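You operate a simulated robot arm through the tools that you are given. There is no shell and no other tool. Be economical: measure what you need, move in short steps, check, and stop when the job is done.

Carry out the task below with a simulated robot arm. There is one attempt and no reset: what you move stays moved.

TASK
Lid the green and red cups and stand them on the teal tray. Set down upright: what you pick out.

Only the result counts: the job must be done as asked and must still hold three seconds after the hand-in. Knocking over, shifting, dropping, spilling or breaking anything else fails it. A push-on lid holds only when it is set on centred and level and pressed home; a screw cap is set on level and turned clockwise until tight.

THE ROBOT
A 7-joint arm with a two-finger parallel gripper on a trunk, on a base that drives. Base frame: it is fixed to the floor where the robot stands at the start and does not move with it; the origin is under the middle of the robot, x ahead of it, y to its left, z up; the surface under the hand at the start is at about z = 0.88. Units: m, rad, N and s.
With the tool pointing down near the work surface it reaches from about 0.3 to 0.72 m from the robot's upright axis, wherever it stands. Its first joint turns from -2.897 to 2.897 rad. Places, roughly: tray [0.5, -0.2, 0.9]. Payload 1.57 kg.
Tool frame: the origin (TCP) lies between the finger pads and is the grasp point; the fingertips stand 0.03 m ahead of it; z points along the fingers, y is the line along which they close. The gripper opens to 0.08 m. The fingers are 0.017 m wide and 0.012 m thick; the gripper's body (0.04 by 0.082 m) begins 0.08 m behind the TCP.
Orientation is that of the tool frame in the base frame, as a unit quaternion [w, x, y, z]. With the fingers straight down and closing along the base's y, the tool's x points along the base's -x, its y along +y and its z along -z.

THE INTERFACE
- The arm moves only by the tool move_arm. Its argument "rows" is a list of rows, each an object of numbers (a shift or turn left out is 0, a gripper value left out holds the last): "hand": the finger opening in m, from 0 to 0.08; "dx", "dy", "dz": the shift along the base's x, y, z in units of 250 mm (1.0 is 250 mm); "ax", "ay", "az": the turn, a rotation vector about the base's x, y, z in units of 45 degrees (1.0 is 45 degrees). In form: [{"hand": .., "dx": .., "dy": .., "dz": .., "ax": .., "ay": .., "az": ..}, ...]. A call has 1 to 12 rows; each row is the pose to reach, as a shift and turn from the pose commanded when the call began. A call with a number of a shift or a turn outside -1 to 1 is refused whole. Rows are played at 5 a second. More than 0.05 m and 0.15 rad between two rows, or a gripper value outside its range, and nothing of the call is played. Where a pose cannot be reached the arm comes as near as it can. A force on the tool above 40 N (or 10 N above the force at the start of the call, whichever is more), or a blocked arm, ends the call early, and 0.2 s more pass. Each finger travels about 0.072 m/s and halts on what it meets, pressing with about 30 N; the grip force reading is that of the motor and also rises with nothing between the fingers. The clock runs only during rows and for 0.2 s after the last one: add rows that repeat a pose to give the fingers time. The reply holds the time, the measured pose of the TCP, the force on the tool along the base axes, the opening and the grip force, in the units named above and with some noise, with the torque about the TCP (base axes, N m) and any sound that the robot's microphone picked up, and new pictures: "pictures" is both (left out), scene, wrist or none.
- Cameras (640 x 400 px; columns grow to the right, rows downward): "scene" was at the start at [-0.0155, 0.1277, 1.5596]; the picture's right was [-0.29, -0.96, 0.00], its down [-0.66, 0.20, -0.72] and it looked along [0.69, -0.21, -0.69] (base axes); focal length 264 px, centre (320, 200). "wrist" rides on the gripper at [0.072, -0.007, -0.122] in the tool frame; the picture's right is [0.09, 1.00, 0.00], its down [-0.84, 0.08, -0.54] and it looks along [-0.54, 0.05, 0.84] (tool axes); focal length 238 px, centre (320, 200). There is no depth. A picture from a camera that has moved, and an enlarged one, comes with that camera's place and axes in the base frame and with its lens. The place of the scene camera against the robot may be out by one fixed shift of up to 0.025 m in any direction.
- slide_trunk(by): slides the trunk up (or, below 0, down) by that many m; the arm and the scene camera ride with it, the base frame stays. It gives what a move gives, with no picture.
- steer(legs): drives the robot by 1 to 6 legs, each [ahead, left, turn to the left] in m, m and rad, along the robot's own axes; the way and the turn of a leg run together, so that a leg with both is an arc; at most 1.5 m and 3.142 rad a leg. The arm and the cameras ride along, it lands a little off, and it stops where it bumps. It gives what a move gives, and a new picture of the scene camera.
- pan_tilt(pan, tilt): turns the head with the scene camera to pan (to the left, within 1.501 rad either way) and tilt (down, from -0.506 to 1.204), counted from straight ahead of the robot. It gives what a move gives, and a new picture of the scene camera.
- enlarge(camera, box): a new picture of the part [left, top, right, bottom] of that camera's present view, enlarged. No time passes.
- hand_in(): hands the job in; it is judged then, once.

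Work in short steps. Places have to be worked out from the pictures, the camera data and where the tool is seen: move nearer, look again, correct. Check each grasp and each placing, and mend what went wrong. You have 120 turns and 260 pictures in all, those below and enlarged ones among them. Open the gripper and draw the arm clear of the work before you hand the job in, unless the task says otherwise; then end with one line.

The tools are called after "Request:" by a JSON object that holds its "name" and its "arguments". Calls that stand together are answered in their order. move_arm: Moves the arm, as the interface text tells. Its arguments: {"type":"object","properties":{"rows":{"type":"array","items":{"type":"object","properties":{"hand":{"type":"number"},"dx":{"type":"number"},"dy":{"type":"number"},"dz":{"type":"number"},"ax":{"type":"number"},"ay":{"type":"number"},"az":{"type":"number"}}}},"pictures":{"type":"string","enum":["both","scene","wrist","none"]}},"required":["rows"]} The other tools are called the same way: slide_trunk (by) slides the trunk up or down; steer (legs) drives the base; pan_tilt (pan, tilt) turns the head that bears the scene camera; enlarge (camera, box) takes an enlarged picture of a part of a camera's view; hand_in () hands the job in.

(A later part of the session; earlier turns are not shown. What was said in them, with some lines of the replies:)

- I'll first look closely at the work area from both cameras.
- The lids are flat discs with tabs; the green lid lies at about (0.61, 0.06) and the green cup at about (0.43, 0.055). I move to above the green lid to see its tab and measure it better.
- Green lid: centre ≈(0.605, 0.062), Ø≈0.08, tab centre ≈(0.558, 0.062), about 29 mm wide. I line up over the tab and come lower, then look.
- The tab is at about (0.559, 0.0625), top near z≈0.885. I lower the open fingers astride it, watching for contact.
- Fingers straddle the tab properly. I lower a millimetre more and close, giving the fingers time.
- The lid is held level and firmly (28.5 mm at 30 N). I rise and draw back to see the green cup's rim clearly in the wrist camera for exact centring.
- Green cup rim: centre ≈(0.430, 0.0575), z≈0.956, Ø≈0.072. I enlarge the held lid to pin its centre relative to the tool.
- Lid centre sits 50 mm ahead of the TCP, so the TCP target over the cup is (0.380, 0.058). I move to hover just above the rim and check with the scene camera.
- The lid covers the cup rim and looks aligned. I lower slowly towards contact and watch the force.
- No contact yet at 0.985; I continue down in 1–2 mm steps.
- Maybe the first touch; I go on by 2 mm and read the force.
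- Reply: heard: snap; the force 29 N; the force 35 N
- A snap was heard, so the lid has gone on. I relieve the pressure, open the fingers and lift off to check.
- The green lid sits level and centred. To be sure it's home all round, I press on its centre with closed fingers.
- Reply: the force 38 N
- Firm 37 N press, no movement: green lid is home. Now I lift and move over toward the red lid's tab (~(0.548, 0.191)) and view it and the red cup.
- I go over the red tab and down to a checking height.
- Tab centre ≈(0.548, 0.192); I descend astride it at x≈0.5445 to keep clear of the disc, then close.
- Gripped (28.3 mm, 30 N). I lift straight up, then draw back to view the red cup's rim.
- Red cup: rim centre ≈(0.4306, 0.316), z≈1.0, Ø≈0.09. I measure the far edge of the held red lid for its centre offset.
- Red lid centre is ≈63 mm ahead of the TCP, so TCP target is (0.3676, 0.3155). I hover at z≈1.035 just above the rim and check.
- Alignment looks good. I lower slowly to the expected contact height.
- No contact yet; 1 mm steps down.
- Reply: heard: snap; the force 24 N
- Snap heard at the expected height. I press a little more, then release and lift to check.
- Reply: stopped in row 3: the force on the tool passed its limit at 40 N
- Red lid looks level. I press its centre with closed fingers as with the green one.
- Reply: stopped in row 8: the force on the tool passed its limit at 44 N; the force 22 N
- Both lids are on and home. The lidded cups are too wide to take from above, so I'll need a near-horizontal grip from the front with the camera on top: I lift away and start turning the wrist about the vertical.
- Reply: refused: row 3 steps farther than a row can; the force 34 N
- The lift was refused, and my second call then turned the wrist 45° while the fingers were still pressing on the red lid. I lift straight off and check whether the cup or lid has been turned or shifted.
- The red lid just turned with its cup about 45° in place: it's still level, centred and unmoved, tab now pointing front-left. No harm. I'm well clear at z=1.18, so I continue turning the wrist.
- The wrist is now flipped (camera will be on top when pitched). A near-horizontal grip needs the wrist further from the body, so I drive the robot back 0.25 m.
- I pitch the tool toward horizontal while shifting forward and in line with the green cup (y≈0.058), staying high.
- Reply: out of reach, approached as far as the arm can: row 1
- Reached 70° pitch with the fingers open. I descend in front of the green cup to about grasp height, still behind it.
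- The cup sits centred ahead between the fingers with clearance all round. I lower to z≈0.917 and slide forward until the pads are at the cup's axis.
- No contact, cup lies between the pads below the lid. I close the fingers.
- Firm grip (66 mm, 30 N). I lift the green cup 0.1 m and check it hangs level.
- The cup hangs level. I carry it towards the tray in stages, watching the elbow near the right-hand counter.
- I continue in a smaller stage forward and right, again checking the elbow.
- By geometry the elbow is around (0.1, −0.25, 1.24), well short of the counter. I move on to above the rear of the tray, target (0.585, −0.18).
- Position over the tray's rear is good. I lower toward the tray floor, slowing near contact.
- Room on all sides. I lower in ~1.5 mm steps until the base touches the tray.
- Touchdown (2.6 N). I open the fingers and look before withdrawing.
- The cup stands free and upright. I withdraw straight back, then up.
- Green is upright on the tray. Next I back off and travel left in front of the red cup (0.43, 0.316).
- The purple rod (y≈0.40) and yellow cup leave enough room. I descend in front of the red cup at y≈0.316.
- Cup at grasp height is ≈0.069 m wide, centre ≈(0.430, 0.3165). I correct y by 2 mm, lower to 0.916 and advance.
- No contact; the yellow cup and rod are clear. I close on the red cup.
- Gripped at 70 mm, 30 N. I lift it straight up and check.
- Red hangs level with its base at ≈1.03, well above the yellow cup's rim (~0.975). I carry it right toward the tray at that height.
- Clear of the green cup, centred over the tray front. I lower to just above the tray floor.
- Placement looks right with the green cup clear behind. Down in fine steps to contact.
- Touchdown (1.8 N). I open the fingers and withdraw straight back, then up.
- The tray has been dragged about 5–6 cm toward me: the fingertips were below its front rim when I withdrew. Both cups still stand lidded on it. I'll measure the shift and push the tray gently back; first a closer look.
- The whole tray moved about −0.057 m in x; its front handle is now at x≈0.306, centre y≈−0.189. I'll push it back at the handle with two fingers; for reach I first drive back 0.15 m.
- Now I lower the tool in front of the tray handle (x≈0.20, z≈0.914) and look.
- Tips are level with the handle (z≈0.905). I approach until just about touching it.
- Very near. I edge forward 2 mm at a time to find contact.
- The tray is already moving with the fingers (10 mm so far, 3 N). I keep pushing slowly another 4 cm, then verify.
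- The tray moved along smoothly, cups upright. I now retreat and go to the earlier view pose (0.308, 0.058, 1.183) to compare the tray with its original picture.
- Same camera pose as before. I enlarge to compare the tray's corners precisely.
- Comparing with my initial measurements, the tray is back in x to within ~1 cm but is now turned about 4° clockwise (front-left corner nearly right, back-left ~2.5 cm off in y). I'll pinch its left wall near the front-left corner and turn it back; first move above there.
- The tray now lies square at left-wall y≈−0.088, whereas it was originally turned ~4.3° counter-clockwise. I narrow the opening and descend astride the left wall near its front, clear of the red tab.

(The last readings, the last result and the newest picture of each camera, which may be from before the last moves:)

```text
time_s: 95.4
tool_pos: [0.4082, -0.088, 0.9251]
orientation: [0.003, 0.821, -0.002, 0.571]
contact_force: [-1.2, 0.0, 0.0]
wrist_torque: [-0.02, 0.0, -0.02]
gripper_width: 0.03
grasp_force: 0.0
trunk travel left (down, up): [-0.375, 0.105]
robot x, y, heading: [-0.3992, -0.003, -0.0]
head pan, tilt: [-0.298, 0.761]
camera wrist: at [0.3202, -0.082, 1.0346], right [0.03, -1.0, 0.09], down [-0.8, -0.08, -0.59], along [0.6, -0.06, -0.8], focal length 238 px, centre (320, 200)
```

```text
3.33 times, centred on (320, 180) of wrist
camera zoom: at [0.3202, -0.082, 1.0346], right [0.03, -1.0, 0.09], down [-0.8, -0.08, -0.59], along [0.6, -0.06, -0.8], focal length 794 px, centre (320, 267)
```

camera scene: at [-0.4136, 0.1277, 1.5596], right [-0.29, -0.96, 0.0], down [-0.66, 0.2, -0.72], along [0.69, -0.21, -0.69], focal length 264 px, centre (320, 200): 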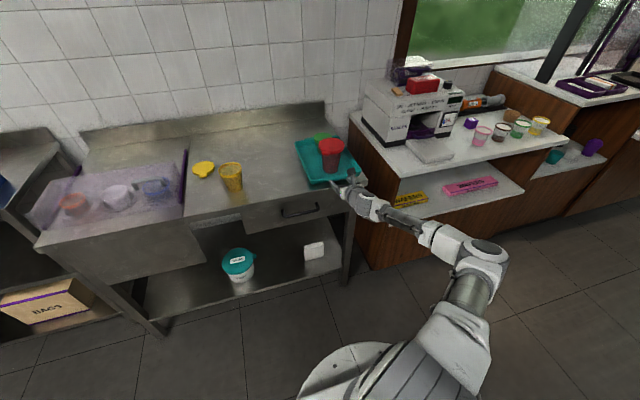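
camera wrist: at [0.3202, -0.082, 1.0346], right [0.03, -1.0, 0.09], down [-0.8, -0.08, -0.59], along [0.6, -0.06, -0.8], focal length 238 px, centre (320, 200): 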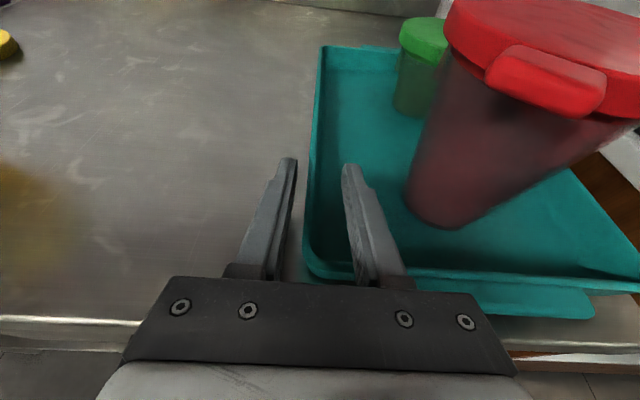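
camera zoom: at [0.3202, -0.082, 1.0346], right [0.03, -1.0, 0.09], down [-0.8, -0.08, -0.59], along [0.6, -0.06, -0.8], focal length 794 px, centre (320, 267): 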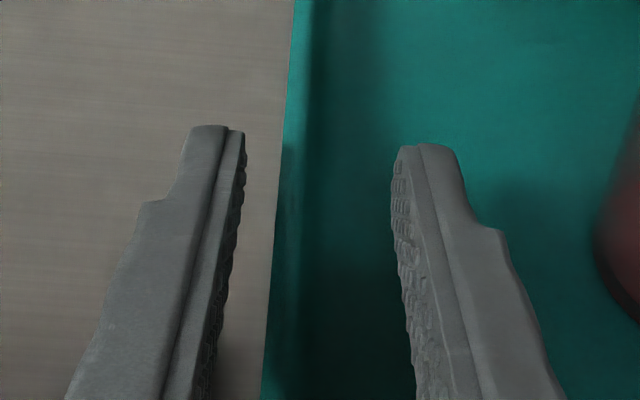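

Nicely astride the wall. I lower 11 mm and close gently on it.

Request:
{"name": "move_arm", "arguments": {"rows": [{"dz": -0.02}, {"dz": -0.04}, {"dz": -0.04, "hand": 0.02}, {"dz": -0.04, "hand": 0.0}, {"dz": -0.04}, {"dz": -0.04}], "pictures": "wrist"}}

```text
time_s: 96.8
tool_pos: [0.4082, -0.0884, 0.9157]
orientation: [0.003, 0.821, -0.001, 0.571]
contact_force: [-0.9, 1.4, 0.3]
wrist_torque: [-0.37, -0.07, -0.01]
gripper_width: 0.0068
grasp_force: 26.3
trunk travel left (down, up): [-0.375, 0.105]
robot x, y, heading: [-0.3994, -0.0033, -0.001]
head pan, tilt: [-0.298, 0.761]
camera wrist: at [0.3201, -0.0817, 1.0249], right [0.03, -1.0, 0.09], down [-0.8, -0.08, -0.6], along [0.6, -0.06, -0.8], focal length 238 px, centre (320, 200)
```

wrist: 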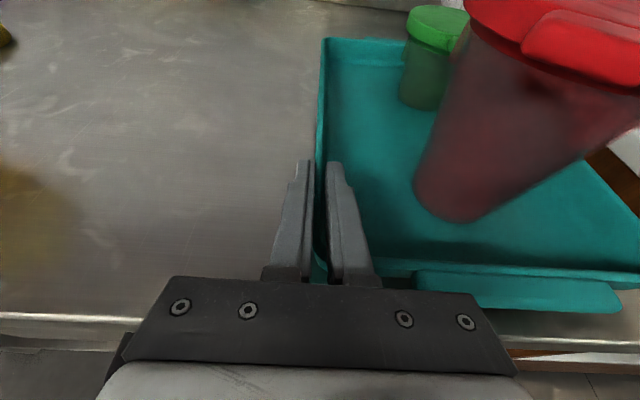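

The wall is gripped (6.8 mm). I turn it +4.3° slowly with a small shift.

Request:
{"name": "move_arm", "arguments": {"rows": [{"az": 0.012, "dx": 0.001, "dy": 0.002}, {"az": 0.024, "dx": 0.003, "dy": 0.004}, {"az": 0.036, "dx": 0.004, "dy": 0.006}, {"az": 0.048, "dx": 0.006, "dy": 0.009}, {"az": 0.06, "dx": 0.007, "dy": 0.011}, {"az": 0.072, "dx": 0.009, "dy": 0.014}, {"az": 0.084, "dx": 0.01, "dy": 0.016}, {"az": 0.096, "dx": 0.012, "dy": 0.018}, {"az": 0.096, "dx": 0.012, "dy": 0.018}, {"az": 0.096, "dx": 0.012, "dy": 0.018}], "pictures": "wrist"}}

```text
time_s: 99.0
tool_pos: [0.4101, -0.0837, 0.9159]
orientation: [-0.019, 0.821, 0.03, 0.57]
contact_force: [-0.3, 0.1, 2.6]
wrist_torque: [-0.32, -0.04, -0.33]
gripper_width: 0.0068
grasp_force: 27.5
trunk travel left (down, up): [-0.375, 0.105]
robot x, y, heading: [-0.4008, -0.0032, -0.003]
head pan, tilt: [-0.298, 0.761]
camera wrist: at [0.3228, -0.0841, 1.0251], right [0.1, -0.99, 0.09], down [-0.79, -0.14, -0.6], along [0.6, -0.01, -0.8], focal length 238 px, centre (320, 200)
```

wrist: 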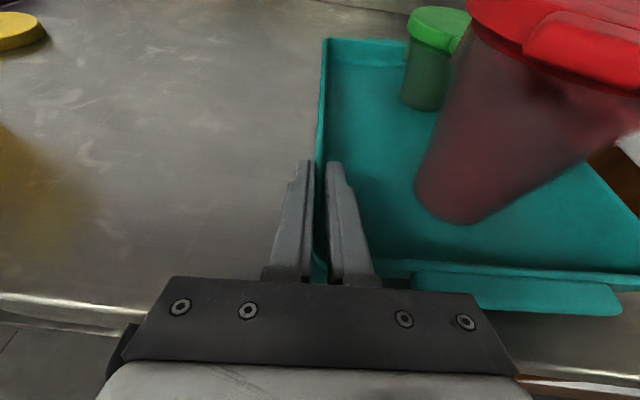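

The tray turned smoothly with the tool. I release, lift straight up, and go back to the comparison view pose.

Request:
{"name": "move_arm", "arguments": {"rows": [{"hand": 0.03}, {"hand": 0.03}, {"dz": 0.08}, {"dz": 0.2}, {"dz": 0.36}, {"dz": 0.54}, {"dz": 0.7, "dx": -0.08}, {"dz": 0.8, "dx": -0.2, "dy": 0.08}, {"dz": 0.9, "dx": -0.3, "dy": 0.2, "az": -0.05}, {"dz": 1.0, "dx": -0.408, "dy": 0.3, "az": -0.096}, {"dz": 1.0, "dx": -0.408, "dy": 0.45, "az": -0.096}, {"dz": 1.0, "dx": -0.408, "dy": 0.564, "az": -0.096}], "pictures": "none"}}

Request:
{"name": "move_arm", "arguments": {"rows": [{"dz": 0.04, "hand": 0.08}, {"dz": 0.067}, {"dz": 0.067}], "pictures": "both"}}

Request:
{"name": "enlarge", "arguments": {"camera": "wrist", "box": [340, 120, 548, 250]}}

```text
time_s: 101.6
tool_pos: [0.3093, 0.0562, 1.1657]
orientation: [0.003, 0.822, -0.001, 0.57]
contact_force: [0.2, 0.0, 0.1]
wrist_torque: [0.0, 0.0, -0.02]
gripper_width: 0.0301
grasp_force: 0.1
trunk travel left (down, up): [-0.375, 0.105]
robot x, y, heading: [-0.3968, 0.0048, -0.003]
head pan, tilt: [-0.298, 0.761]
```

```text
time_s: 102.4
tool_pos: [0.3092, 0.0573, 1.1813]
orientation: [0.002, 0.821, -0.001, 0.571]
contact_force: [-0.4, 1.3, -0.1]
wrist_torque: [0.03, -0.03, 0.03]
gripper_width: 0.08
grasp_force: 0.0
trunk travel left (down, up): [-0.375, 0.105]
robot x, y, heading: [-0.3959, -0.0015, -0.003]
head pan, tilt: [-0.298, 0.761]
camera scene: at [-0.4132, 0.1276, 1.5596], right [-0.29, -0.96, 0.0], down [-0.66, 0.2, -0.72], along [0.69, -0.21, -0.69], focal length 264 px, centre (320, 200)
camera wrist: at [0.2209, 0.0634, 1.2912], right [0.03, -1.0, 0.09], down [-0.8, -0.07, -0.59], along [0.6, -0.06, -0.8], focal length 238 px, centre (320, 200)
```

scene: 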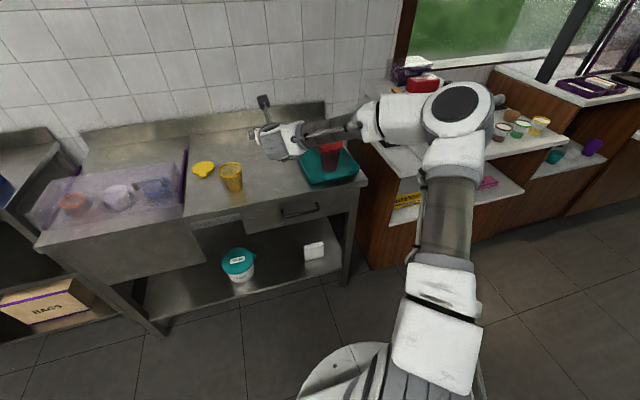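
wrist: 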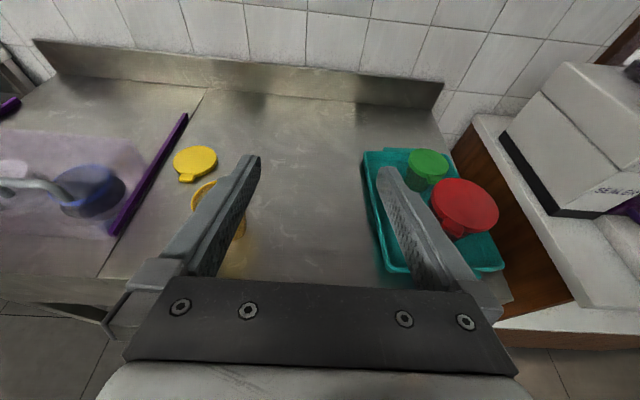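

```text
3.08 times, centred on (444, 185) of wrist
camera zoom: at [0.2209, 0.0634, 1.2912], right [0.03, -1.0, 0.09], down [-0.8, -0.07, -0.59], along [0.6, -0.06, -0.8], focal length 733 px, centre (-62, 246)
```

zoom: 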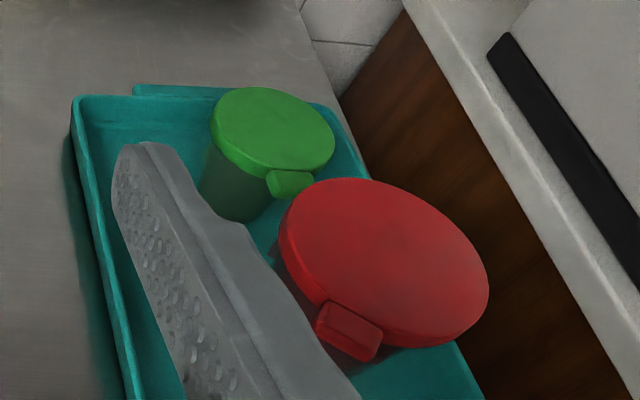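

The tray matches its original picture again to within a few millimetres. Both cups stand upright on it with lids seated, and yellow is untouched. I take one last check of the arm being clear by backing the robot off a little.

Request:
{"name": "steer", "arguments": {"legs": [[-0.15, 0, 0]]}}

Request:
{"name": "enlarge", "arguments": {"camera": "scene", "box": [160, 90, 400, 240]}}

```text
time_s: 104.1
tool_pos: [0.1592, 0.0565, 1.1821]
orientation: [0.003, 0.821, -0.001, 0.57]
contact_force: [0.0, -0.5, 0.7]
wrist_torque: [-0.03, 0.02, -0.01]
gripper_width: 0.0803
grasp_force: 0.1
trunk travel left (down, up): [-0.375, 0.105]
robot x, y, heading: [-0.5485, 0.002, 0.001]
head pan, tilt: [-0.298, 0.761]
camera scene: at [-0.5637, 0.1275, 1.5596], right [-0.29, -0.96, 0.0], down [-0.66, 0.2, -0.72], along [0.69, -0.21, -0.69], focal length 264 px, centre (320, 200)
```

scene: 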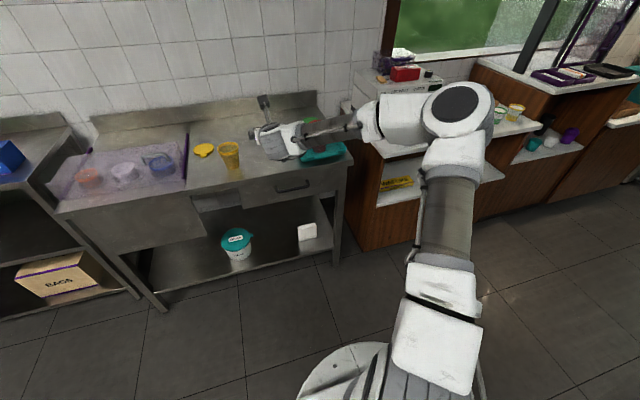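

```text
2.67 times, centred on (280, 165) of scene
camera zoom: at [-0.5637, 0.1275, 1.5596], right [-0.29, -0.96, 0.0], down [-0.66, 0.2, -0.72], along [0.69, -0.21, -0.69], focal length 704 px, centre (427, 293)
```

zoom: 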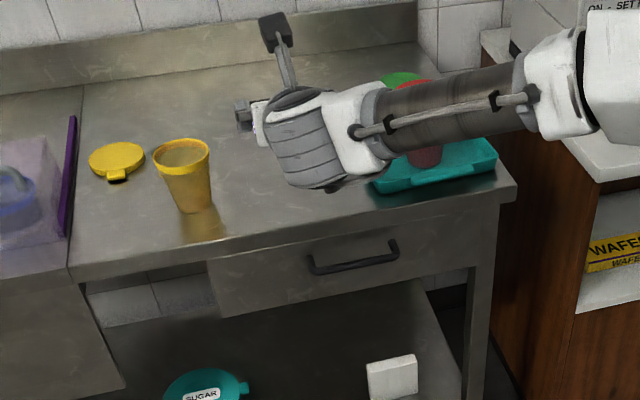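

Everything stands and the arm is clear with the gripper open; I hand the job in.

Request:
{"name": "hand_in", "arguments": {}}

```text
The job is handed in.
```

The green and red cups are lidded and standing upright on the teal tray; while withdrawing I dragged the tray about 6 cm, then moved it back to close to its original place with the cups still on it.
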